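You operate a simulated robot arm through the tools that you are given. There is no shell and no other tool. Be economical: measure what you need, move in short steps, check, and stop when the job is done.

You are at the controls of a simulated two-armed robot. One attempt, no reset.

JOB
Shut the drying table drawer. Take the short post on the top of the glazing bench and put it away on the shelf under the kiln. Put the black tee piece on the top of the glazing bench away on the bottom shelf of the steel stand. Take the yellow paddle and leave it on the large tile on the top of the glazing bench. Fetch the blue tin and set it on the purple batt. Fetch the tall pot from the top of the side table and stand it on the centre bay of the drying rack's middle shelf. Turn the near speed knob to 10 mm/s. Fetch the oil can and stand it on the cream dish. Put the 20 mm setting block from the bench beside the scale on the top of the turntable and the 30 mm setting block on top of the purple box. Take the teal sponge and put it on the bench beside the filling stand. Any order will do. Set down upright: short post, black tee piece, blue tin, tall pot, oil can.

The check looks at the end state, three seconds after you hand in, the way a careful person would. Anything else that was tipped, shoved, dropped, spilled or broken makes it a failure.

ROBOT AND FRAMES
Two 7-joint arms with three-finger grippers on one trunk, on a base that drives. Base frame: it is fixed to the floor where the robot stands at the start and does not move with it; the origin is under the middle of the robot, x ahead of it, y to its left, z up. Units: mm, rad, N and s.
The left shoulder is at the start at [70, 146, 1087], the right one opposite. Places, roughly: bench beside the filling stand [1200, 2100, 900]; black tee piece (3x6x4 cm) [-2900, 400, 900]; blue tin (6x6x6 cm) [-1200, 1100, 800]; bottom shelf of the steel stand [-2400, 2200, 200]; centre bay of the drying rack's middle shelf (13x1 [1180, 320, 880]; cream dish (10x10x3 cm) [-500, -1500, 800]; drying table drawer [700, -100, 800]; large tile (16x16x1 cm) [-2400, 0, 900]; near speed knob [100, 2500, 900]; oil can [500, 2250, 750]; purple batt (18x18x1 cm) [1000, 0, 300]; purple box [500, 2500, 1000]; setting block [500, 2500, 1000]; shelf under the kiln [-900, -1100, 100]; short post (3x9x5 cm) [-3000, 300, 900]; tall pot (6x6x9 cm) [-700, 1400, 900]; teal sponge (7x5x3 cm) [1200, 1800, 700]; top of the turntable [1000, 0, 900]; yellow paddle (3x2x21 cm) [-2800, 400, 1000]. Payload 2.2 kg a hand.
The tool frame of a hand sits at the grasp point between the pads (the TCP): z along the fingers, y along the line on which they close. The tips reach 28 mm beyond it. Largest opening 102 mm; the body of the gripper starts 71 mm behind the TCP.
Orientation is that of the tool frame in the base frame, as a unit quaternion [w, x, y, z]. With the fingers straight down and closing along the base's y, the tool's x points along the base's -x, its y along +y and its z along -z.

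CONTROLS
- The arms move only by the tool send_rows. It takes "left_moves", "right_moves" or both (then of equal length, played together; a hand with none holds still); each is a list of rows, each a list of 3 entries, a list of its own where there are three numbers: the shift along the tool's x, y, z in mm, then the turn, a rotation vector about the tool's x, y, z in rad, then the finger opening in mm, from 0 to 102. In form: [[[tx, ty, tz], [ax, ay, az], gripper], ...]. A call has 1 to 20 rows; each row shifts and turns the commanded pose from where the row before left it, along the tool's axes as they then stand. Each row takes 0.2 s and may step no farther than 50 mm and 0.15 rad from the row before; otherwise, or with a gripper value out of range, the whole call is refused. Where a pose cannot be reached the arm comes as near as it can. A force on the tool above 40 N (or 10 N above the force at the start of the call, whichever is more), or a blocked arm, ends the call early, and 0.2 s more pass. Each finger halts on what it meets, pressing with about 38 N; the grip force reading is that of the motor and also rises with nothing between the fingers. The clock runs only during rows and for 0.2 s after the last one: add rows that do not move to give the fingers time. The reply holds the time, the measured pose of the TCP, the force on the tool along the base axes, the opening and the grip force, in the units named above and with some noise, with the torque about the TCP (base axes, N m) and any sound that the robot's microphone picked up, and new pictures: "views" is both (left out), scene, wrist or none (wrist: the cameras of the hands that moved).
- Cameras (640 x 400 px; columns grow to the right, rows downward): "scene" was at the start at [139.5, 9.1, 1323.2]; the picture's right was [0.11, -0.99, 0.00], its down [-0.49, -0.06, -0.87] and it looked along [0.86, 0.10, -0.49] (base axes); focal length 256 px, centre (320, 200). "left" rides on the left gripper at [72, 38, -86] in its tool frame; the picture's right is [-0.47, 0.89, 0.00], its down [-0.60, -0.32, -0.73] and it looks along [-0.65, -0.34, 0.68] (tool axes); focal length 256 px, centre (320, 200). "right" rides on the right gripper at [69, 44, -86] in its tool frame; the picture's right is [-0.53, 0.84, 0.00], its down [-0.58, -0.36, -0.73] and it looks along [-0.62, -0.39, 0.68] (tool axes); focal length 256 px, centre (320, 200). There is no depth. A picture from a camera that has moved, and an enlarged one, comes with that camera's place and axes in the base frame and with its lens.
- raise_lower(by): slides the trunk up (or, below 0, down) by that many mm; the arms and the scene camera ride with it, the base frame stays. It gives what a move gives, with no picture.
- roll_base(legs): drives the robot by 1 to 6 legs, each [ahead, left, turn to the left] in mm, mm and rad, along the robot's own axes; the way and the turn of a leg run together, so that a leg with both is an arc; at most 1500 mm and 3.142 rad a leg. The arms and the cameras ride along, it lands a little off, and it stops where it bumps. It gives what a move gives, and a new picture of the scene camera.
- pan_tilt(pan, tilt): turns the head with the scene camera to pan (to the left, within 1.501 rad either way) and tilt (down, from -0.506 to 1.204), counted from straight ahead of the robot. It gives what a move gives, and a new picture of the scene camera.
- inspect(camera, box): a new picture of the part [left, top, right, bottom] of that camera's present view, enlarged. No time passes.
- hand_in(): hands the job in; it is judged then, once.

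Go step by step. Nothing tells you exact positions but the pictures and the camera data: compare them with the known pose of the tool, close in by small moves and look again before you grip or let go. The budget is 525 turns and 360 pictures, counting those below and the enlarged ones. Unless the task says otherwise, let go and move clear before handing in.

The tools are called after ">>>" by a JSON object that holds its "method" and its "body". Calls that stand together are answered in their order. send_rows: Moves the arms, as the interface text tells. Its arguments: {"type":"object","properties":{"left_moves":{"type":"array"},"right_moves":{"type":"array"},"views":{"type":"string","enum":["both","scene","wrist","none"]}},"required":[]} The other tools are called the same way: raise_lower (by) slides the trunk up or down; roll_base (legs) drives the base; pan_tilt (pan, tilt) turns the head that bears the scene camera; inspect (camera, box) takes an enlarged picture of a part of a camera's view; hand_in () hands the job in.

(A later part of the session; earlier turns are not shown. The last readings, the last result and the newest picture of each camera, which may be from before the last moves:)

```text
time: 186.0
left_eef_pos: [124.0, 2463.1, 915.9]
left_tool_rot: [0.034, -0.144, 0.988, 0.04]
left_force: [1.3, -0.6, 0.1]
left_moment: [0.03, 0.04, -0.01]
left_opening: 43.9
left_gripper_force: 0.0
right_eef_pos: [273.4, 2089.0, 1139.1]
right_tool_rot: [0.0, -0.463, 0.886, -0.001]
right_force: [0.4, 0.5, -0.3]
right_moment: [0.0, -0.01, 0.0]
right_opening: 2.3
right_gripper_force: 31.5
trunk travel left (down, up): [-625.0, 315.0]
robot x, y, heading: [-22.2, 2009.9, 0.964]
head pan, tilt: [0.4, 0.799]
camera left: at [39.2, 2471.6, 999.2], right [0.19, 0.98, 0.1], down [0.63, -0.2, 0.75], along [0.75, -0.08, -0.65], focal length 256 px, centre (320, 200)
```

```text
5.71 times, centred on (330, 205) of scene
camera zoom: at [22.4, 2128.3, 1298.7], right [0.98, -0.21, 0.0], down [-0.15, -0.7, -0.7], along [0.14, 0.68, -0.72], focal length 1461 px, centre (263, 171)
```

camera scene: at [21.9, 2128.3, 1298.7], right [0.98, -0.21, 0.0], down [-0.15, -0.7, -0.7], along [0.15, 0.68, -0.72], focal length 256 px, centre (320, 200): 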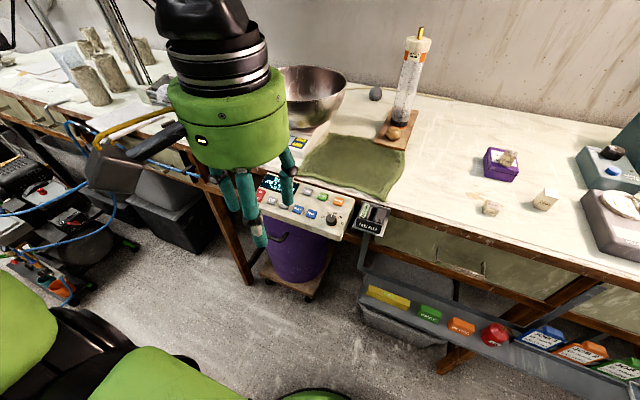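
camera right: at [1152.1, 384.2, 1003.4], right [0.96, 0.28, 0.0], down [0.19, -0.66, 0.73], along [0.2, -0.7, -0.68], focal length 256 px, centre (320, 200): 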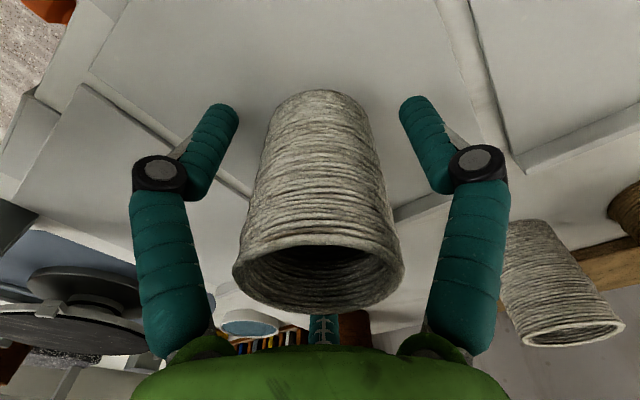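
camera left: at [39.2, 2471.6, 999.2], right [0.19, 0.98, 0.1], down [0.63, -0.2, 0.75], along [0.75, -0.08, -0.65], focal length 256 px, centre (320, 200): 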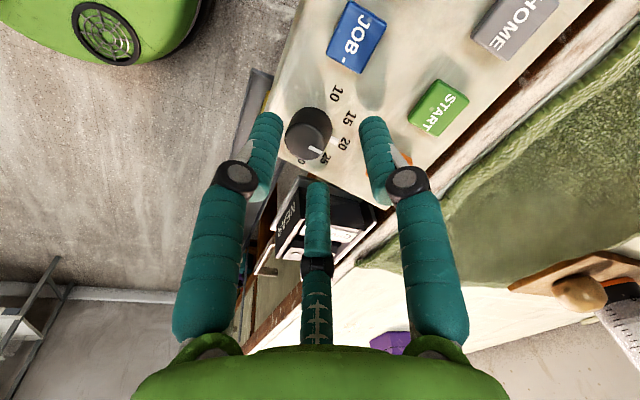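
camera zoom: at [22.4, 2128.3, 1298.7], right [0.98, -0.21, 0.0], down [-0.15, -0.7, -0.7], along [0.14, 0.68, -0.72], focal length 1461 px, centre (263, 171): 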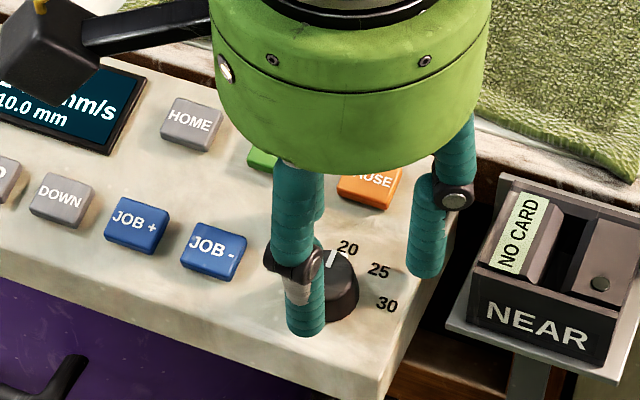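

>>> {"method": "send_rows", "body": {"left_moves": [[[4, -4, 6], [0, 0, 0], 44], [[0, 0, 5], [0, 0, 0], 44]], "views": "wrist"}}

>>> {"method": "inspect", "body": {"camera": "left", "box": [220, 60, 420, 185]}}

>>> {"method": "inspect", "body": {"camera": "scene", "box": [300, 180, 380, 235]}}

```text
time: 186.6
left_eef_pos: [122.1, 2458.1, 909.1]
left_tool_rot: [0.037, -0.145, 0.988, 0.041]
left_force: [-3.0, -2.6, 16.6]
left_moment: [0.58, 0.18, 0.0]
left_opening: 45.7
left_gripper_force: 1.4
right_eef_pos: [272.0, 2085.6, 1140.3]
right_tool_rot: [0.002, -0.462, 0.887, 0.001]
right_force: [0.3, 0.5, 0.4]
right_moment: [0.0, 0.03, -0.04]
right_opening: 2.1
right_gripper_force: 31.5
trunk travel left (down, up): [-625.0, 315.0]
robot x, y, heading: [-20.6, 2009.1, 0.962]
head pan, tilt: [0.4, 0.799]
camera left: at [36.8, 2465.5, 990.9], right [0.19, 0.98, 0.1], down [0.63, -0.2, 0.75], along [0.76, -0.08, -0.65], focal length 256 px, centre (320, 200)
```

left: 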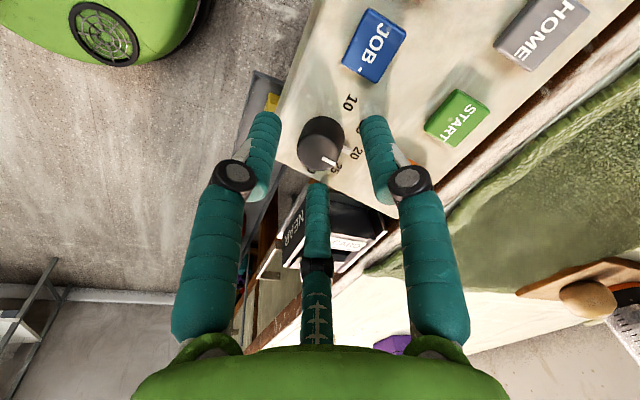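

```text
3.20 times, centred on (320, 122) of left
camera zoom: at [36.8, 2465.5, 990.9], right [0.19, 0.98, 0.1], down [0.63, -0.2, 0.75], along [0.76, -0.08, -0.65], focal length 819 px, centre (320, 448)
```

zoom: 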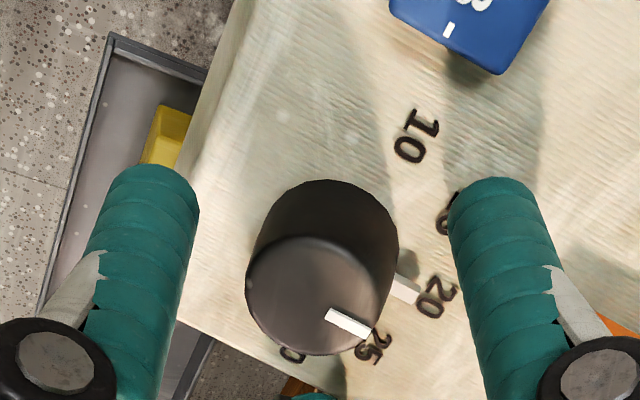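

```text
7.27 times, centred on (340, 208) of scene
camera zoom: at [20.8, 2125.2, 1299.4], right [0.98, -0.21, 0.0], down [-0.15, -0.7, -0.7], along [0.15, 0.68, -0.72], focal length 1859 px, centre (174, 146)
```

zoom: 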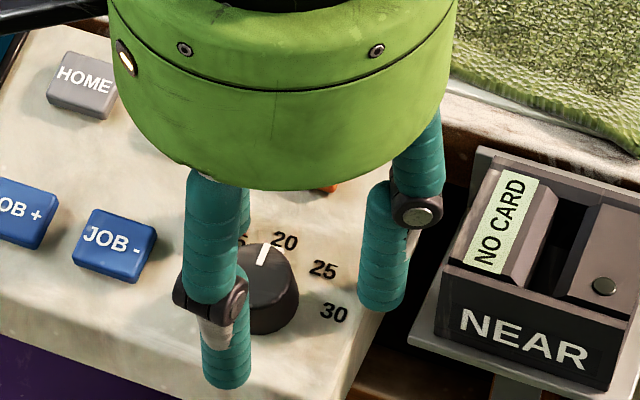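

Contact with the panel: it's at tip height ≈881. Raise a bit and shift toward the knob centre (≈(117,2461)).

>>> {"method": "send_rows", "body": {"left_moves": [[[0, 0, -6], [0, 0, 0], 44], [[6, 1, 0], [0, 0, 0], 44], [[0, 0, 0], [0, 0, 0], 44]], "views": "none"}}

>>> {"method": "inspect", "body": {"camera": "left", "box": [220, 60, 420, 185]}}

>>> {"method": "inspect", "body": {"camera": "scene", "box": [300, 180, 380, 235]}}

```text
time: 187.4
left_eef_pos: [116.3, 2458.6, 910.7]
left_tool_rot: [0.034, -0.146, 0.988, 0.04]
left_force: [0.4, 0.1, 0.0]
left_moment: [-0.02, -0.01, 0.01]
left_opening: 43.9
left_gripper_force: 0.0
right_eef_pos: [274.2, 2087.5, 1140.0]
right_tool_rot: [0.0, -0.463, 0.886, -0.001]
right_force: [0.3, 0.2, -0.4]
right_moment: [-0.01, 0.0, -0.01]
right_opening: 2.2
right_gripper_force: 31.6
trunk travel left (down, up): [-625.0, 315.0]
robot x, y, heading: [-23.6, 2009.4, 0.965]
head pan, tilt: [0.4, 0.799]
```

```text
3.20 times, centred on (320, 122) of left
camera zoom: at [30.9, 2466.3, 993.0], right [0.19, 0.98, 0.1], down [0.63, -0.2, 0.75], along [0.75, -0.08, -0.65], focal length 819 px, centre (320, 448)
```

zoom: 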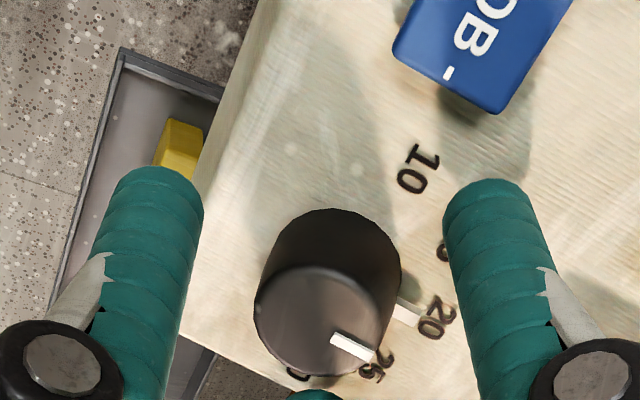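

```text
7.27 times, centred on (340, 208) of scene
camera zoom: at [22.7, 2128.3, 1298.6], right [0.98, -0.21, 0.0], down [-0.15, -0.7, -0.7], along [0.14, 0.68, -0.72], focal length 1859 px, centre (174, 146)
```

zoom: 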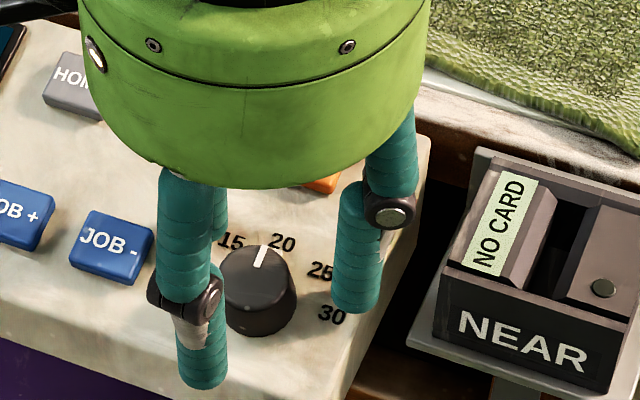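

>>> {"method": "send_rows", "body": {"left_moves": [[[3, 0, 0], [0, 0, 0], 44], [[0, 0, 4], [0, 0, 0], 44], [[0, 0, 0], [0, 0, 0], 10], [[0, 0, 0], [0, 0, 0], 10]], "views": "none"}}

>>> {"method": "inspect", "body": {"camera": "left", "box": [220, 60, 420, 185]}}

>>> {"method": "inspect", "body": {"camera": "scene", "box": [300, 180, 380, 235]}}

```text
time: 188.4
left_eef_pos: [114.4, 2458.5, 907.8]
left_tool_rot: [0.037, -0.144, 0.988, 0.041]
left_force: [4.0, 0.9, 6.8]
left_moment: [0.0, -0.25, -0.06]
left_opening: 25.4
left_gripper_force: 45.1
right_eef_pos: [273.4, 2087.5, 1139.0]
right_tool_rot: [-0.001, -0.463, 0.886, 0.0]
right_force: [0.0, -0.4, 0.8]
right_moment: [-0.03, 0.0, 0.01]
right_opening: 2.1
right_gripper_force: 30.7
trunk travel left (down, up): [-625.0, 315.0]
robot x, y, heading: [-24.8, 2010.8, 0.961]
head pan, tilt: [0.4, 0.799]
```

```text
3.20 times, centred on (320, 122) of left
camera zoom: at [29.0, 2465.2, 989.9], right [0.19, 0.98, 0.1], down [0.63, -0.2, 0.75], along [0.76, -0.08, -0.65], focal length 819 px, centre (320, 448)
```

zoom: 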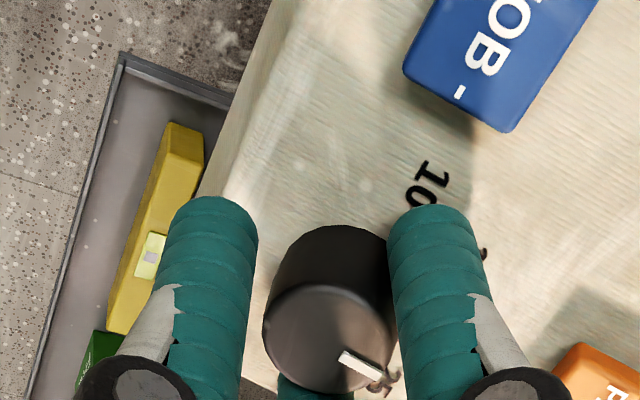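

```text
7.27 times, centred on (340, 208) of scene
camera zoom: at [23.1, 2127.3, 1298.8], right [0.98, -0.21, 0.0], down [-0.15, -0.7, -0.7], along [0.14, 0.68, -0.72], focal length 1859 px, centre (174, 146)
```

zoom: 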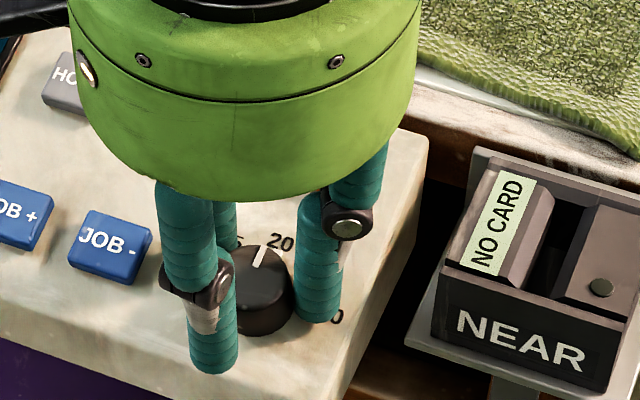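

Knob is gripped (25 mm). Turn 40° counter-clockwise first and look.

>>> {"method": "send_rows", "body": {"left_moves": [[[0, 0, 0], [0, 0, -0.14], 10], [[0, 0, 0], [0, 0, -0.14], 10], [[0, 0, 0], [0, 0, -0.14], 10], [[0, 0, 0], [0, 0, -0.14], 10], [[0, 0, 0], [0, 0, -0.14], 10]], "views": "none"}}

>>> {"method": "inspect", "body": {"camera": "scene", "box": [300, 180, 380, 235]}}

>>> {"method": "inspect", "body": {"camera": "left", "box": [220, 60, 420, 185]}}

```text
time: 189.6
left_eef_pos: [116.3, 2459.9, 908.6]
left_tool_rot: [0.05, -0.476, 0.878, 0.027]
left_force: [15.6, 10.9, 16.4]
left_moment: [0.59, -0.81, -0.16]
left_opening: 22.9
left_gripper_force: 44.5
right_eef_pos: [274.6, 2087.6, 1138.4]
right_tool_rot: [-0.001, -0.463, 0.887, 0.0]
right_force: [-0.2, 0.8, 0.3]
right_moment: [0.01, -0.01, -0.03]
right_opening: 2.0
right_gripper_force: 31.9
trunk travel left (down, up): [-625.0, 315.0]
robot x, y, heading: [-19.3, 2011.8, 0.96]
head pan, tilt: [0.4, 0.799]
```

```text
7.27 times, centred on (340, 208) of scene
camera zoom: at [24.7, 2128.3, 1298.7], right [0.98, -0.21, 0.0], down [-0.15, -0.7, -0.7], along [0.14, 0.68, -0.72], focal length 1859 px, centre (174, 146)
```

zoom: 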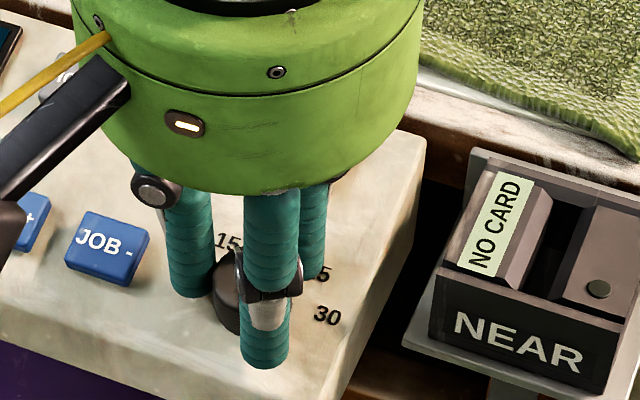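

```text
3.20 times, centred on (320, 122) of left
camera zoom: at [40.3, 2411.8, 985.5], right [-0.49, 0.87, 0.05], down [0.55, 0.26, 0.8], along [0.68, 0.42, -0.6], focal length 819 px, centre (320, 448)
```

zoom: 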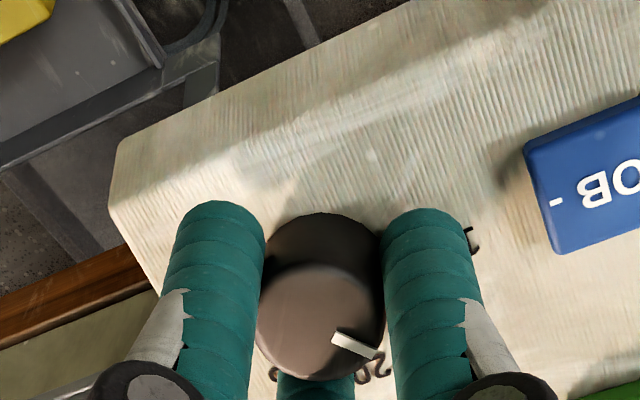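

The knob turns with the hand. Another 40°.

>>> {"method": "send_rows", "body": {"left_moves": [[[0, 0, 0], [0, 0, -0.14], 10], [[0, 0, 0], [0, 0, -0.14], 10], [[0, 0, 0], [0, 0, -0.14], 10], [[0, 0, 0], [0, 0, -0.14], 10], [[0, 0, 0], [0, 0, -0.14], 10]], "views": "none"}}

>>> {"method": "inspect", "body": {"camera": "left", "box": [220, 60, 420, 185]}}

>>> {"method": "inspect", "body": {"camera": "scene", "box": [240, 160, 380, 240]}}

```text
time: 190.8
left_eef_pos: [116.9, 2461.2, 909.2]
left_tool_rot: [-0.058, 0.748, -0.661, -0.008]
left_force: [13.1, 14.5, 22.2]
left_moment: [0.38, -1.05, -0.59]
left_opening: 22.5
left_gripper_force: 44.9
right_eef_pos: [274.6, 2089.0, 1139.9]
right_tool_rot: [-0.001, -0.462, 0.887, -0.001]
right_force: [-0.7, 0.0, 0.2]
right_moment: [0.0, 0.01, 0.0]
right_opening: 2.0
right_gripper_force: 31.1
trunk travel left (down, up): [-625.0, 315.0]
robot x, y, heading: [-26.9, 2008.6, 0.961]
head pan, tilt: [0.4, 0.799]
```

```text
3.20 times, centred on (320, 122) of left
camera zoom: at [82.2, 2375.7, 984.9], right [-0.93, 0.36, -0.03], down [0.19, 0.56, 0.8], along [0.3, 0.75, -0.59], focal length 819 px, centre (320, 448)
```

zoom: 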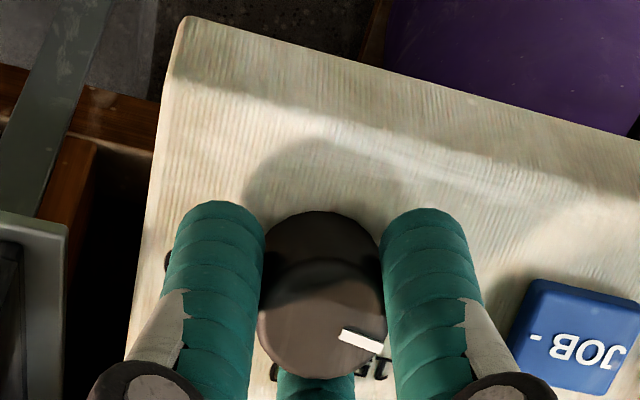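

```text
4.57 times, centred on (310, 200) of scene
camera zoom: at [24.1, 2128.6, 1298.6], right [0.98, -0.21, 0.0], down [-0.15, -0.7, -0.7], along [0.14, 0.68, -0.72], focal length 1168 px, centre (366, 200)
```

zoom: 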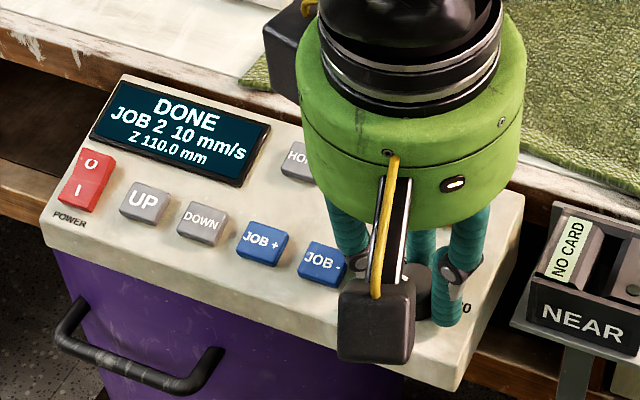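

The display reads 10 mm/s. Release and lift to verify the pointer.

>>> {"method": "send_rows", "body": {"left_moves": [[[0, 0, 0], [0, 0, 0], 30], [[0, 0, 0], [0, 0, 0], 44], [[0, 0, -20], [0, 0, 0], 44], [[0, 0, -40], [0, 0, 0], 44], [[45, 0, -20], [0, 0, 0.14], 44], [[45, 0, -20], [0, 0, 0.14], 44]], "views": "none"}}

>>> {"method": "inspect", "body": {"camera": "scene", "box": [240, 160, 380, 240]}}

```text
time: 192.2
left_eef_pos: [111.8, 2357.9, 998.0]
left_tool_rot: [0.05, -0.648, 0.76, 0.016]
left_force: [-0.4, -0.1, 0.0]
left_moment: [0.02, -0.01, -0.01]
left_opening: 43.8
left_gripper_force: 0.0
right_eef_pos: [272.6, 2088.2, 1139.8]
right_tool_rot: [0.001, -0.463, 0.887, 0.0]
right_force: [0.9, 0.0, -0.7]
right_moment: [-0.03, 0.03, -0.02]
right_opening: 2.0
right_gripper_force: 30.8
trunk travel left (down, up): [-625.0, 315.0]
robot x, y, heading: [-22.6, 2009.4, 0.965]
head pan, tilt: [0.4, 0.799]
```

```text
4.57 times, centred on (310, 200) of scene
camera zoom: at [22.2, 2127.0, 1298.8], right [0.98, -0.21, 0.0], down [-0.15, -0.7, -0.7], along [0.14, 0.68, -0.72], focal length 1168 px, centre (366, 200)
```

zoom: 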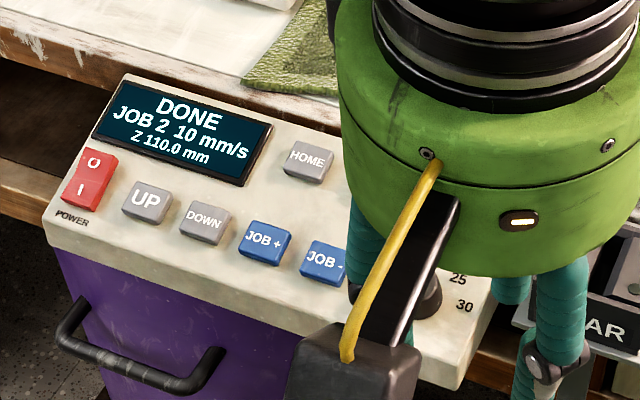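

>>> {"method": "send_rows", "body": {"left_moves": [[[30, 0, -20], [0, 0, 0.14], 44], [[30, 0, -20], [0, 0, 0.14], 44], [[30, 20, -20], [0, 0, 0.14], 44], [[30, 30, -20], [0, 0.1, 0], 44]], "views": "none"}}

>>> {"method": "inspect", "body": {"camera": "scene", "box": [290, 180, 370, 235]}}

```text
time: 193.2
left_eef_pos: [17.5, 2277.7, 1057.6]
left_tool_rot: [0.002, -0.475, 0.88, 0.002]
left_force: [0.1, 0.2, -0.1]
left_moment: [0.0, -0.03, 0.0]
left_opening: 44.1
left_gripper_force: 0.1
left hand out of reach, approached as far as the arm can: row 2
right_eef_pos: [271.5, 2087.6, 1139.9]
right_tool_rot: [0.001, -0.463, 0.886, 0.0]
right_force: [-0.6, 0.8, 0.0]
right_moment: [0.03, -0.02, 0.0]
right_opening: 2.2
right_gripper_force: 31.4
trunk travel left (down, up): [-625.0, 315.0]
robot x, y, heading: [-22.5, 2009.1, 0.959]
head pan, tilt: [0.4, 0.799]
```

```text
7.27 times, centred on (330, 208) of scene
camera zoom: at [19.8, 2127.7, 1298.8], right [0.98, -0.21, 0.0], down [-0.15, -0.7, -0.7], along [0.15, 0.68, -0.72], focal length 1859 px, centre (247, 146)
```

zoom: 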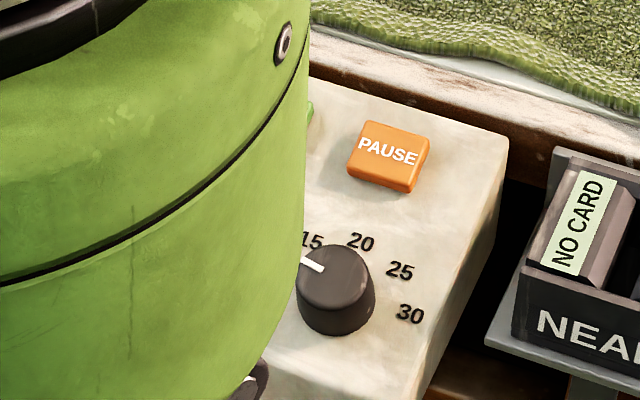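

The pointer is on 10. Next pick up the 20 mm block with the left hand; roll right in front of it.

>>> {"method": "roll_base", "body": {"legs": [[0, -327, 0], [130, 0, 0]]}}

>>> {"method": "pan_tilt", "body": {"pan": 0.1, "tilt": 0.8}}

```text
time: 196.2
left_eef_pos: [359.8, 2196.8, 1059.5]
left_tool_rot: [0.002, -0.475, 0.88, 0.002]
left_force: [0.1, 0.1, 0.7]
left_moment: [0.04, -0.04, 0.01]
left_opening: 44.1
left_gripper_force: 0.1
right_eef_pos: [614.2, 2004.9, 1140.8]
right_tool_rot: [0.001, -0.462, 0.887, 0.001]
right_force: [0.8, -0.1, -0.4]
right_moment: [0.0, 0.01, 0.03]
right_opening: 2.2
right_gripper_force: 30.8
trunk travel left (down, up): [-625.0, 315.0]
robot x, y, heading: [317.3, 1932.6, 0.957]
head pan, tilt: [0.4, 0.799]
camera scene: at [362.8, 2045.5, 1298.9], right [0.98, -0.21, 0.0], down [-0.15, -0.7, -0.7], along [0.15, 0.68, -0.72], focal length 256 px, centre (320, 200)
```

scene: 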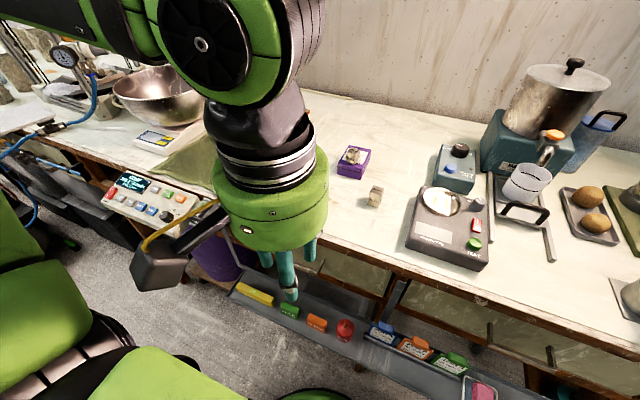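

```text
time: 197.1
left_eef_pos: [360.5, 2198.2, 1058.2]
left_tool_rot: [0.002, -0.476, 0.879, 0.002]
left_force: [-0.2, -0.4, 0.0]
left_moment: [-0.02, 0.02, 0.0]
left_opening: 44.0
left_gripper_force: 0.0
right_eef_pos: [613.9, 2006.4, 1139.6]
right_tool_rot: [0.0, -0.463, 0.887, 0.0]
right_force: [0.7, 0.2, -0.1]
right_moment: [-0.04, -0.02, 0.0]
right_opening: 2.1
right_gripper_force: 31.7
trunk travel left (down, up): [-625.0, 315.0]
robot x, y, heading: [318.4, 1925.8, 0.957]
head pan, tilt: [0.099, 0.799]
camera scene: at [386.4, 2038.4, 1298.7], right [0.87, -0.49, 0.0], down [-0.35, -0.63, -0.7], along [0.34, 0.61, -0.72], focal length 256 px, centre (320, 200)
```

scene: 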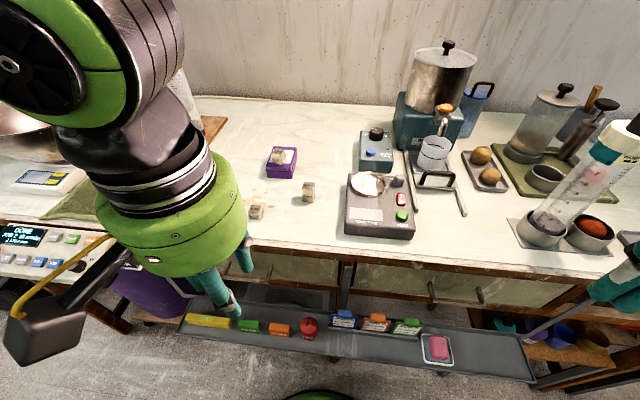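

>>> {"method": "send_rows", "body": {"left_moves": [[[-43, 10, 10], [0, 0, 0], 60], [[-43, 10, 20], [0, 0, 0], 60], [[-43, 10, 22], [0, 0, 0], 60], [[-43, 10, 22], [0, 0, 0], 60], [[-42, 11, 22], [0, 0, 0], 60]], "views": "none"}}

>>> {"method": "inspect", "body": {"camera": "left", "box": [200, 60, 440, 210]}}

```text
time: 198.2
left_eef_pos: [436.3, 2408.7, 962.9]
left_tool_rot: [0.0, -0.476, 0.88, 0.002]
left_force: [-0.4, 0.0, 0.4]
left_moment: [-0.04, -0.01, -0.02]
left_opening: 59.9
left_gripper_force: 0.1
right_eef_pos: [615.7, 2007.8, 1138.8]
right_tool_rot: [0.0, -0.461, 0.887, -0.002]
right_force: [0.2, -0.1, 0.0]
right_moment: [-0.03, 0.02, 0.01]
right_opening: 2.2
right_gripper_force: 31.4
trunk travel left (down, up): [-625.0, 315.0]
robot x, y, heading: [316.4, 1929.3, 0.958]
head pan, tilt: [0.099, 0.799]
```

```text
2.67 times, centred on (320, 135) of left
camera zoom: at [364.0, 2368.0, 1049.4], right [-0.49, 0.87, 0.0], down [0.6, 0.33, 0.73], along [0.64, 0.36, -0.68], focal length 683 px, centre (320, 373)
```

zoom: 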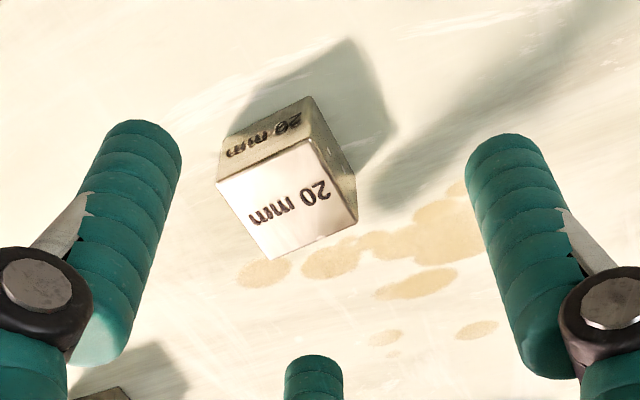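

>>> {"method": "send_rows", "body": {"left_moves": [[[0, -7.5, 15], [0, 0, 0], 60], [[0, 0, 15], [0, 0, 0], 60], [[0, 0, 4], [0, 0, 0], 60], [[0, 0, 0], [0, 0, 0], 10], [[0, 0, 0], [0, 0, 0], 10], [[0, 0, 0], [0, 0, 0], 10], [[0, 0, -20], [0, 0, 0], 10], [[0, 0, -40], [0, 0, 0], 10]], "views": "wrist"}}

```text
time: 200.1
left_eef_pos: [441.3, 2399.9, 991.8]
left_tool_rot: [0.003, -0.474, 0.88, 0.002]
left_force: [-0.7, -0.3, -0.5]
left_moment: [0.03, -0.04, -0.02]
left_opening: 29.3
left_gripper_force: 38.1
right_eef_pos: [614.0, 2004.7, 1139.6]
right_tool_rot: [0.001, -0.462, 0.887, 0.0]
right_force: [-0.1, -0.6, 0.7]
right_moment: [-0.01, 0.01, 0.0]
right_opening: 2.2
right_gripper_force: 31.5
trunk travel left (down, up): [-625.0, 315.0]
robot x, y, heading: [318.2, 1927.8, 0.965]
head pan, tilt: [0.099, 0.799]
camera left: at [370.3, 2359.3, 1077.7], right [-0.49, 0.87, 0.01], down [0.6, 0.33, 0.73], along [0.64, 0.36, -0.68], focal length 256 px, centre (320, 200)
```

left: 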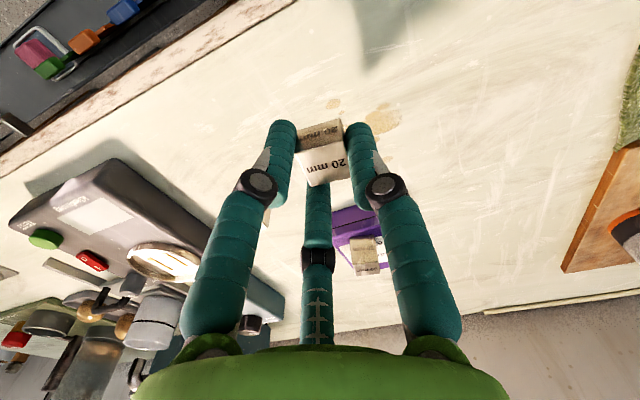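

20 mm block in hand. Retract and look right for the sponge and the filling stand.

>>> {"method": "send_rows", "body": {"left_moves": [[[45, 0, -20], [0, 0, 0], 10], [[45, 0, -20], [0, 0, 0], 10], [[45, 0, -20], [0, 0, 0], 10], [[45, 0, -20], [0, 0, 0], 10], [[20, 0, -40], [0, 0, 0], 10]], "views": "none"}}

>>> {"method": "roll_base", "body": {"legs": [[-150, 0, 0], [0, -400, 0]]}}

>>> {"method": "pan_tilt", "body": {"pan": -0.25, "tilt": 0.6}}

```text
time: 201.2
left_eef_pos: [331.8, 2231.5, 1109.9]
left_tool_rot: [0.002, -0.475, 0.88, 0.002]
left_force: [0.3, -0.8, -1.1]
left_moment: [-0.01, -0.01, 0.0]
left_opening: 29.0
left_gripper_force: 38.2
right_eef_pos: [613.8, 2005.6, 1140.0]
right_tool_rot: [0.0, -0.462, 0.887, 0.001]
right_force: [0.7, -1.0, 0.3]
right_moment: [0.02, 0.01, 0.01]
right_opening: 2.2
right_gripper_force: 31.3
trunk travel left (down, up): [-625.0, 315.0]
robot x, y, heading: [319.3, 1929.7, 0.961]
head pan, tilt: [0.099, 0.799]
```

```text
time: 204.7
left_eef_pos: [574.3, 1880.1, 1109.7]
left_tool_rot: [0.002, -0.473, 0.881, 0.002]
left_force: [0.1, 0.0, -0.6]
left_moment: [0.0, 0.0, 0.01]
left_opening: 29.3
left_gripper_force: 37.8
right_eef_pos: [855.5, 1652.3, 1138.8]
right_tool_rot: [0.0, -0.461, 0.887, -0.001]
right_force: [1.0, -0.4, -0.2]
right_moment: [0.02, 0.03, -0.01]
right_opening: 2.3
right_gripper_force: 31.3
trunk travel left (down, up): [-625.0, 315.0]
robot x, y, heading: [559.7, 1574.2, 0.957]
head pan, tilt: [0.099, 0.799]
camera scene: at [627.7, 1685.4, 1298.7], right [0.87, -0.49, 0.0], down [-0.35, -0.62, -0.7], along [0.34, 0.61, -0.72], focal length 256 px, centre (320, 200)
```

scene: 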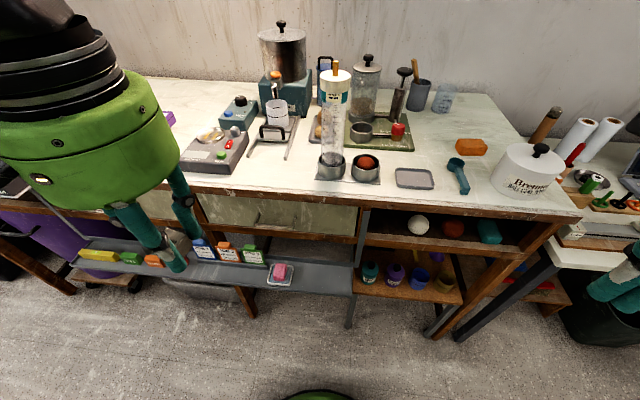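

```text
time: 205.6
left_eef_pos: [576.1, 1880.3, 1110.2]
left_tool_rot: [0.002, -0.473, 0.881, 0.002]
left_force: [-0.5, -0.9, -0.5]
left_moment: [-0.03, -0.01, -0.03]
left_opening: 28.9
left_gripper_force: 38.1
right_eef_pos: [856.0, 1652.1, 1138.8]
right_tool_rot: [0.0, -0.461, 0.887, -0.001]
right_force: [0.0, -0.5, 0.5]
right_moment: [0.01, 0.02, 0.0]
right_opening: 2.3
right_gripper_force: 31.4
trunk travel left (down, up): [-625.0, 315.0]
robot x, y, heading: [558.8, 1576.0, 0.953]
head pan, tilt: [-0.25, 0.6]
camera scene: at [655.8, 1672.2, 1315.5], right [0.65, -0.76, 0.0], down [-0.43, -0.37, -0.82], along [0.63, 0.54, -0.57], focal length 256 px, centre (320, 200)
```

scene: 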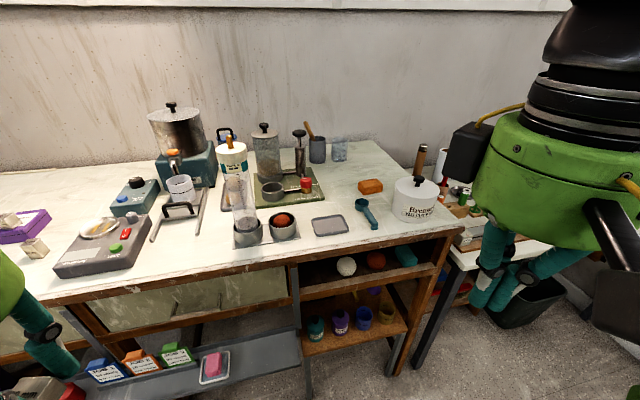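

>>> {"method": "inspect", "body": {"camera": "scene", "box": [210, 130, 480, 360]}}

```text
1.74 times, centred on (345, 245) of scene
camera zoom: at [655.8, 1672.2, 1315.5], right [0.65, -0.76, 0.0], down [-0.43, -0.37, -0.82], along [0.63, 0.54, -0.57], focal length 444 px, centre (276, 122)
```

zoom: 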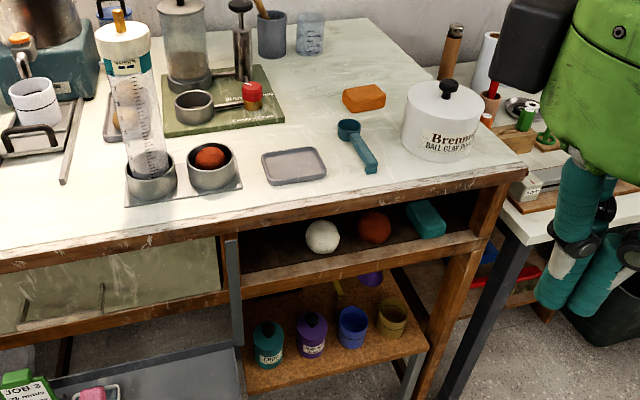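

The teal sponge lies in the cubby just under the bench top near (1203,1820,~770); I'll need a near-horizontal grasp. Roll right and lower the trunk to see into it.

>>> {"method": "roll_base", "body": {"legs": [[-40, -200, 0]]}}

>>> {"method": "raise_lower", "body": {"by": -300}}

>>> {"method": "pan_tilt", "body": {"pan": -0.3, "tilt": 0.45}}

```text
time: 207.2
left_eef_pos: [715.2, 1733.7, 1109.4]
left_tool_rot: [0.002, -0.474, 0.88, 0.001]
left_force: [1.0, -1.0, -0.9]
left_moment: [0.03, 0.03, 0.02]
left_opening: 29.0
left_gripper_force: 37.5
right_eef_pos: [995.4, 1505.3, 1139.8]
right_tool_rot: [0.0, -0.461, 0.887, 0.0]
right_force: [0.0, -0.6, -0.1]
right_moment: [-0.03, -0.01, -0.04]
right_opening: 2.0
right_gripper_force: 31.5
trunk travel left (down, up): [-625.0, 315.0]
robot x, y, heading: [702.6, 1426.8, 0.957]
head pan, tilt: [-0.25, 0.6]
camera scene: at [795.7, 1525.4, 1315.6], right [0.65, -0.76, 0.0], down [-0.43, -0.37, -0.83], along [0.63, 0.54, -0.56], focal length 256 px, centre (320, 200)
```

scene: 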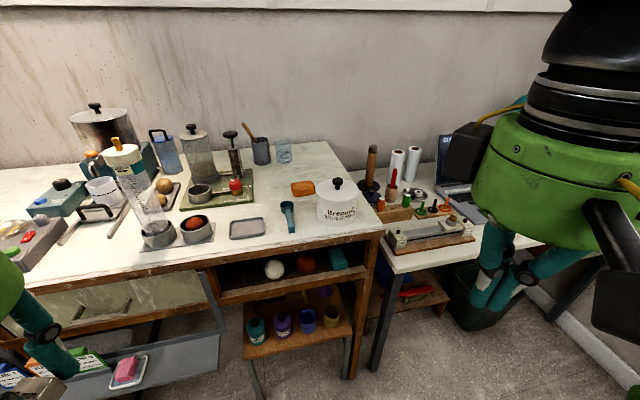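

```text
time: 210.2
left_eef_pos: [715.3, 1732.4, 811.0]
left_tool_rot: [0.002, -0.475, 0.88, 0.002]
left_force: [-0.3, -0.2, -0.7]
left_moment: [-0.03, -0.02, -0.01]
left_opening: 29.1
left_gripper_force: 38.2
right_eef_pos: [997.4, 1505.3, 839.7]
right_tool_rot: [0.0, -0.462, 0.887, 0.0]
right_force: [0.5, 0.2, 0.9]
right_moment: [0.01, 0.01, 0.01]
right_opening: 2.1
right_gripper_force: 31.5
trunk travel left (down, up): [-325.0, 615.0]
robot x, y, heading: [700.6, 1423.6, 0.96]
head pan, tilt: [-0.25, 0.6]
```

```text
time: 210.9
left_eef_pos: [714.4, 1731.1, 809.3]
left_tool_rot: [0.002, -0.476, 0.88, 0.002]
left_force: [-0.1, 0.9, -1.2]
left_moment: [0.01, 0.0, 0.03]
left_opening: 29.0
left_gripper_force: 37.8
right_eef_pos: [996.4, 1505.3, 838.9]
right_tool_rot: [-0.001, -0.463, 0.887, 0.0]
right_force: [0.0, 0.4, -0.2]
right_moment: [0.01, -0.02, -0.01]
right_opening: 2.0
right_gripper_force: 31.7
trunk travel left (down, up): [-325.0, 615.0]
robot x, y, heading: [698.7, 1425.5, 0.961]
head pan, tilt: [-0.3, 0.45]
camera scene: at [802.0, 1523.3, 1029.1], right [0.61, -0.79, 0.0], down [-0.34, -0.27, -0.9], along [0.71, 0.55, -0.44], focal length 256 px, centre (320, 200)
```

scene: 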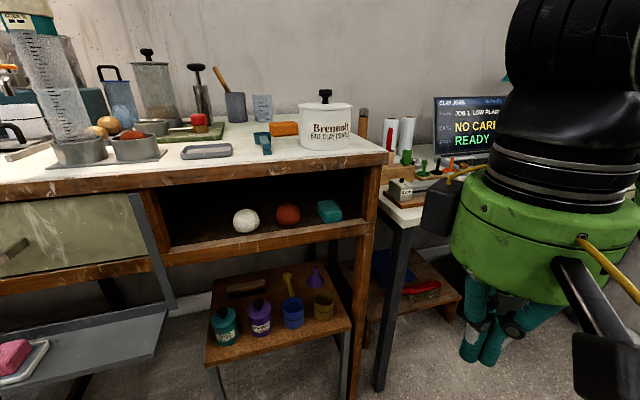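

Triangulated: sponge at (1228,1827,745), cubby opening z≈740–863. Rotate the right tool to horizontal while moving it forward.

>>> {"method": "send_rows", "body": {"right_moves": [[[-22, 0, 0], [0, -0.143, 0], 30], [[-21.8, 0, 3.1], [0, -0.143, 0], 60], [[-21.1, 0, 6.2], [0, -0.143, 0], 100], [[-20, 0, 9.2], [0, -0.143, 0], 100], [[-18.5, 0, 11.9], [0, -0.143, 0], 100], [[-16.6, 0, 14.4], [0, -0.143, 0], 100], [[-14.4, 0, 16.6], [0, -0.143, 0], 100], [[-11.9, 0, 18.5], [0, -0.143, 0], 100], [[-9.2, 0, 20], [0, -0.143, 0], 100], [[-6.1, 0, 21.1], [0, -0.143, 0], 100], [[-3.1, 0, 21.8], [0, -0.143, 0], 100]], "views": "both"}}

```text
time: 213.3
left_eef_pos: [715.2, 1733.3, 809.5]
left_tool_rot: [0.001, -0.475, 0.88, 0.002]
left_force: [0.1, -0.1, -0.8]
left_moment: [0.01, -0.01, -0.01]
left_opening: 28.9
left_gripper_force: 38.2
right_eef_pos: [1152.1, 1733.4, 871.7]
right_tool_rot: [0.628, -0.327, 0.626, 0.326]
right_force: [0.0, 0.4, 0.4]
right_moment: [-0.04, 0.0, -0.04]
right_opening: 99.9
right_gripper_force: 0.1
right hand out of reach, approached as far as the arm can: row 7, 8, 9, 10
trunk travel left (down, up): [-325.0, 615.0]
robot x, y, heading: [701.5, 1427.6, 0.961]
head pan, tilt: [-0.3, 0.45]
camera scene: at [802.5, 1523.5, 1029.1], right [0.61, -0.79, 0.0], down [-0.34, -0.27, -0.9], along [0.71, 0.55, -0.44], focal length 256 px, centre (320, 200)
camera right: at [1067.0, 1687.1, 801.2], right [-0.69, 0.48, 0.53], down [-0.12, -0.81, 0.58], along [0.71, 0.33, 0.62], focal length 256 px, centre (320, 200)
```

scene: 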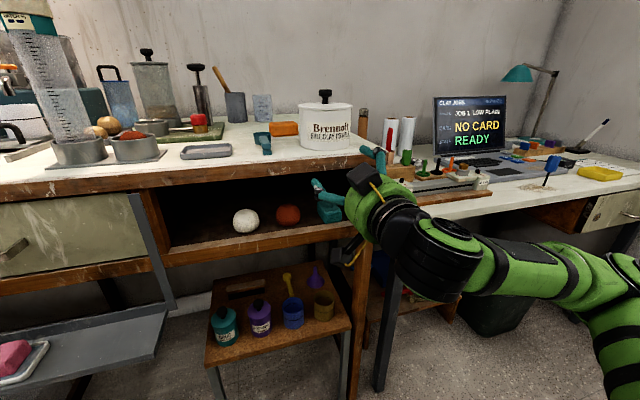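
right: 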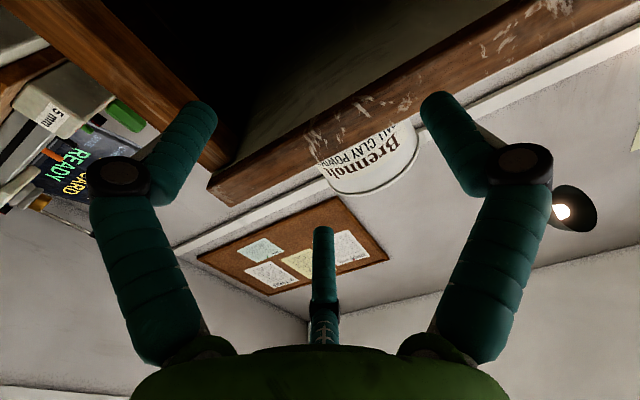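

Tool is horizontal now. Lower to the sponge's height in front of the opening.

>>> {"method": "send_rows", "body": {"right_moves": [[[40, -4, 0], [0, 0, 0], 100], [[40, -4, 0], [0, 0, 0], 100], [[42, 0, 0], [0, 0, 0], 100], [[0, 0, 0], [0, 0, 0], 100]], "views": "both"}}

>>> {"method": "inspect", "body": {"camera": "scene", "box": [240, 150, 420, 270]}}

```text
time: 214.3
left_eef_pos: [716.1, 1732.4, 809.5]
left_tool_rot: [0.002, -0.475, 0.88, 0.002]
left_force: [-1.1, 0.0, -1.4]
left_moment: [-0.02, 0.0, -0.01]
left_opening: 29.1
left_gripper_force: 38.0
right_eef_pos: [1152.6, 1731.9, 860.4]
right_tool_rot: [0.628, -0.327, 0.627, 0.327]
right_force: [-0.4, 0.9, -0.2]
right_moment: [-0.02, 0.02, 0.0]
right_opening: 99.8
right_gripper_force: 0.1
right hand out of reach, approached as far as the arm can: row 1, 2, 3
trunk travel left (down, up): [-325.0, 615.0]
robot x, y, heading: [699.2, 1427.0, 0.96]
head pan, tilt: [-0.3, 0.45]
camera scene: at [802.0, 1523.3, 1029.1], right [0.61, -0.79, 0.0], down [-0.34, -0.27, -0.9], along [0.71, 0.55, -0.44], focal length 256 px, centre (320, 200)
camera right: at [1067.2, 1686.2, 791.7], right [-0.69, 0.48, 0.53], down [-0.12, -0.81, 0.58], along [0.71, 0.33, 0.62], focal length 256 px, centre (320, 200)
```

scene: 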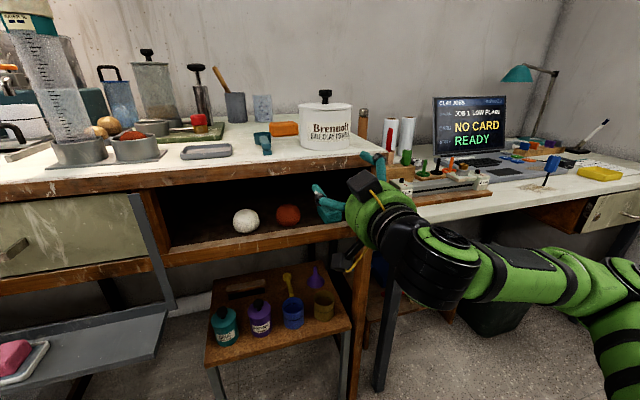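
right: 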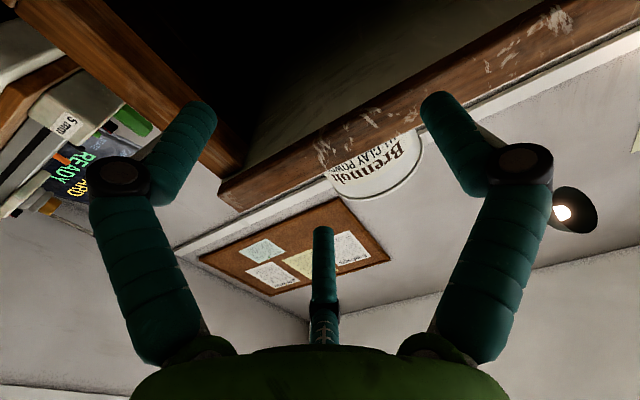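

```text
3.33 times, centred on (330, 210) of scene
camera zoom: at [802.0, 1523.3, 1029.1], right [0.61, -0.79, 0.0], down [-0.34, -0.27, -0.9], along [0.71, 0.55, -0.44], focal length 852 px, centre (287, 167)
```

zoom: 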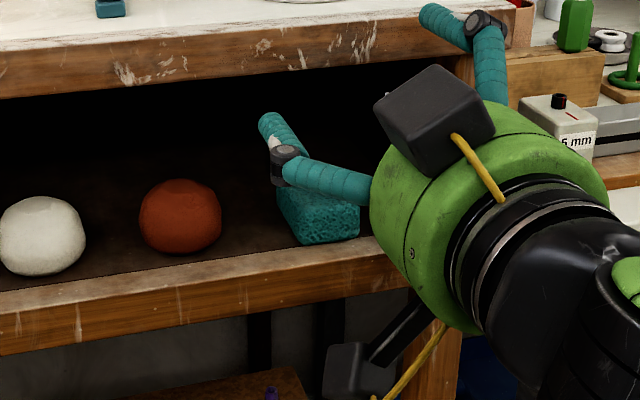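

The arm can't go lower in this pose; lower the trunk instead.

>>> {"method": "raise_lower", "body": {"by": -60}}

```text
time: 215.3
left_eef_pos: [716.6, 1732.0, 749.7]
left_tool_rot: [0.003, -0.475, 0.88, 0.002]
left_force: [-0.2, 0.2, -1.1]
left_moment: [0.03, 0.02, 0.0]
left_opening: 28.9
left_gripper_force: 38.0
right_eef_pos: [1152.5, 1732.3, 802.6]
right_tool_rot: [0.627, -0.326, 0.627, 0.326]
right_force: [-0.1, 0.5, -0.4]
right_moment: [0.0, 0.05, 0.03]
right_opening: 100.1
right_gripper_force: 0.0
trunk travel left (down, up): [-265.0, 675.0]
robot x, y, heading: [703.7, 1427.9, 0.959]
head pan, tilt: [-0.3, 0.45]
```

>>> {"method": "raise_lower", "body": {"by": -52}}

>>> {"method": "inspect", "body": {"camera": "scene", "box": [240, 120, 420, 240]}}

>>> {"method": "inspect", "body": {"camera": "right", "box": [0, 0, 640, 400]}}

```text
time: 216.2
left_eef_pos: [715.9, 1732.4, 696.8]
left_tool_rot: [0.002, -0.475, 0.88, 0.002]
left_force: [-0.5, -0.7, -1.7]
left_moment: [0.03, -0.02, -0.03]
left_opening: 28.9
left_gripper_force: 38.0
right_eef_pos: [1152.8, 1731.2, 750.3]
right_tool_rot: [0.628, -0.326, 0.627, 0.327]
right_force: [0.4, 0.1, 0.2]
right_moment: [0.0, 0.0, 0.02]
right_opening: 100.0
right_gripper_force: 0.0
trunk travel left (down, up): [-213.0, 727.0]
robot x, y, heading: [699.4, 1429.9, 0.96]
head pan, tilt: [-0.3, 0.45]
```

```text
3.33 times, centred on (330, 180) of scene
camera zoom: at [801.9, 1523.2, 917.1], right [0.61, -0.79, 0.0], down [-0.34, -0.27, -0.9], along [0.71, 0.55, -0.44], focal length 852 px, centre (287, 267)
```

zoom: 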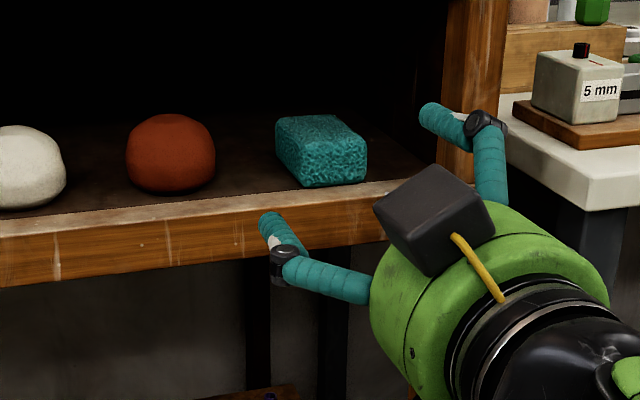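

```text
1.00 times, centred on (320, 200) of right (not enlarged: the box is as wide or as high as the picture)
camera zoom: at [1067.1, 1686.1, 679.9], right [-0.69, 0.48, 0.53], down [-0.12, -0.81, 0.58], along [0.71, 0.33, 0.62], focal length 256 px, centre (320, 200)
```

zoom: 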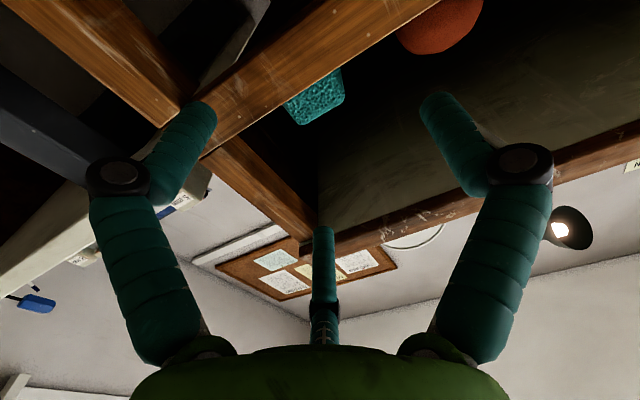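

Sponge spans u −65…−17; post inner face at u≈20. Set opening 80, shift right 6, and advance.

>>> {"method": "send_rows", "body": {"right_moves": [[[-3, -6.5, 0], [0, 0, 0], 82], [[0, 0, 30], [0, 0, 0], 82]], "views": "scene"}}

>>> {"method": "inspect", "body": {"camera": "scene", "box": [240, 120, 420, 240]}}

```text
time: 216.8
left_eef_pos: [715.8, 1732.3, 697.4]
left_tool_rot: [0.002, -0.474, 0.88, 0.003]
left_force: [0.4, 0.0, -0.4]
left_moment: [0.0, 0.02, 0.0]
left_opening: 29.0
left_gripper_force: 37.9
right_eef_pos: [1174.9, 1751.9, 753.8]
right_tool_rot: [0.628, -0.326, 0.627, 0.326]
right_force: [0.3, 0.2, -0.1]
right_moment: [-0.01, 0.04, -0.01]
right_opening: 81.7
right_gripper_force: 0.0
trunk travel left (down, up): [-213.0, 727.0]
robot x, y, heading: [704.4, 1424.4, 0.957]
head pan, tilt: [-0.3, 0.45]
camera scene: at [801.8, 1523.3, 917.2], right [0.61, -0.79, 0.0], down [-0.34, -0.27, -0.9], along [0.71, 0.55, -0.43], focal length 256 px, centre (320, 200)
```

scene: 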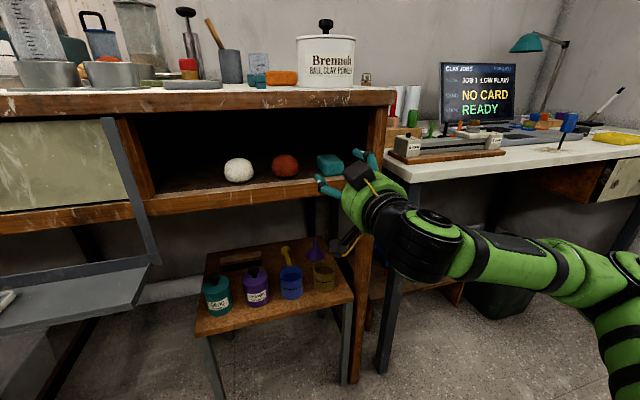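

```text
3.33 times, centred on (330, 180) of scene
camera zoom: at [801.8, 1523.3, 917.2], right [0.61, -0.79, 0.0], down [-0.34, -0.27, -0.9], along [0.71, 0.55, -0.43], focal length 852 px, centre (287, 267)
```

zoom: 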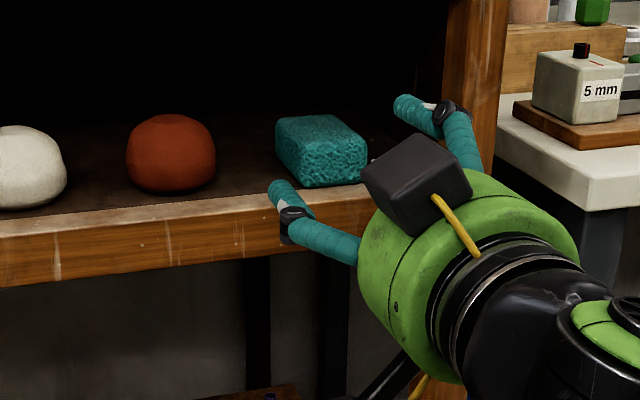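

>>> {"method": "send_rows", "body": {"right_moves": [[[-2, 0, 30], [0, 0, 0], 82], [[0, 0, 30], [0, 0, 0], 82]], "views": "none"}}

>>> {"method": "inspect", "body": {"camera": "scene", "box": [240, 120, 420, 240]}}

```text
time: 217.3
left_eef_pos: [716.7, 1729.4, 698.5]
left_tool_rot: [0.001, -0.473, 0.881, 0.003]
left_force: [0.2, 0.6, -0.9]
left_moment: [-0.05, 0.04, 0.0]
left_opening: 29.0
left_gripper_force: 38.1
right_eef_pos: [1198.2, 1777.6, 746.5]
right_tool_rot: [0.621, -0.324, 0.638, 0.32]
right_force: [-3.4, -28.5, -8.9]
right_moment: [-1.21, 0.06, -0.6]
right_opening: 100.2
right_gripper_force: 10.9
trunk travel left (down, up): [-213.0, 727.0]
robot x, y, heading: [702.5, 1427.0, 0.96]
head pan, tilt: [-0.3, 0.45]
stopped in row 2 (right hand): the force on the tool passed its limit at 114 N (the readings are from after the stop); the commanded pose is now the measured one
```

```text
3.33 times, centred on (330, 180) of scene
camera zoom: at [802.7, 1519.8, 917.0], right [0.61, -0.79, 0.0], down [-0.35, -0.26, -0.9], along [0.71, 0.55, -0.43], focal length 852 px, centre (287, 267)
```

zoom: 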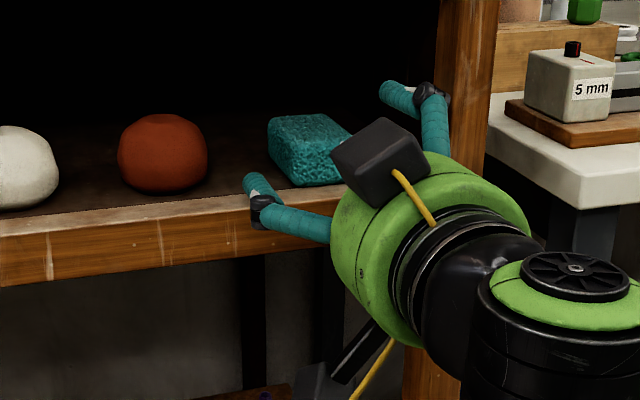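

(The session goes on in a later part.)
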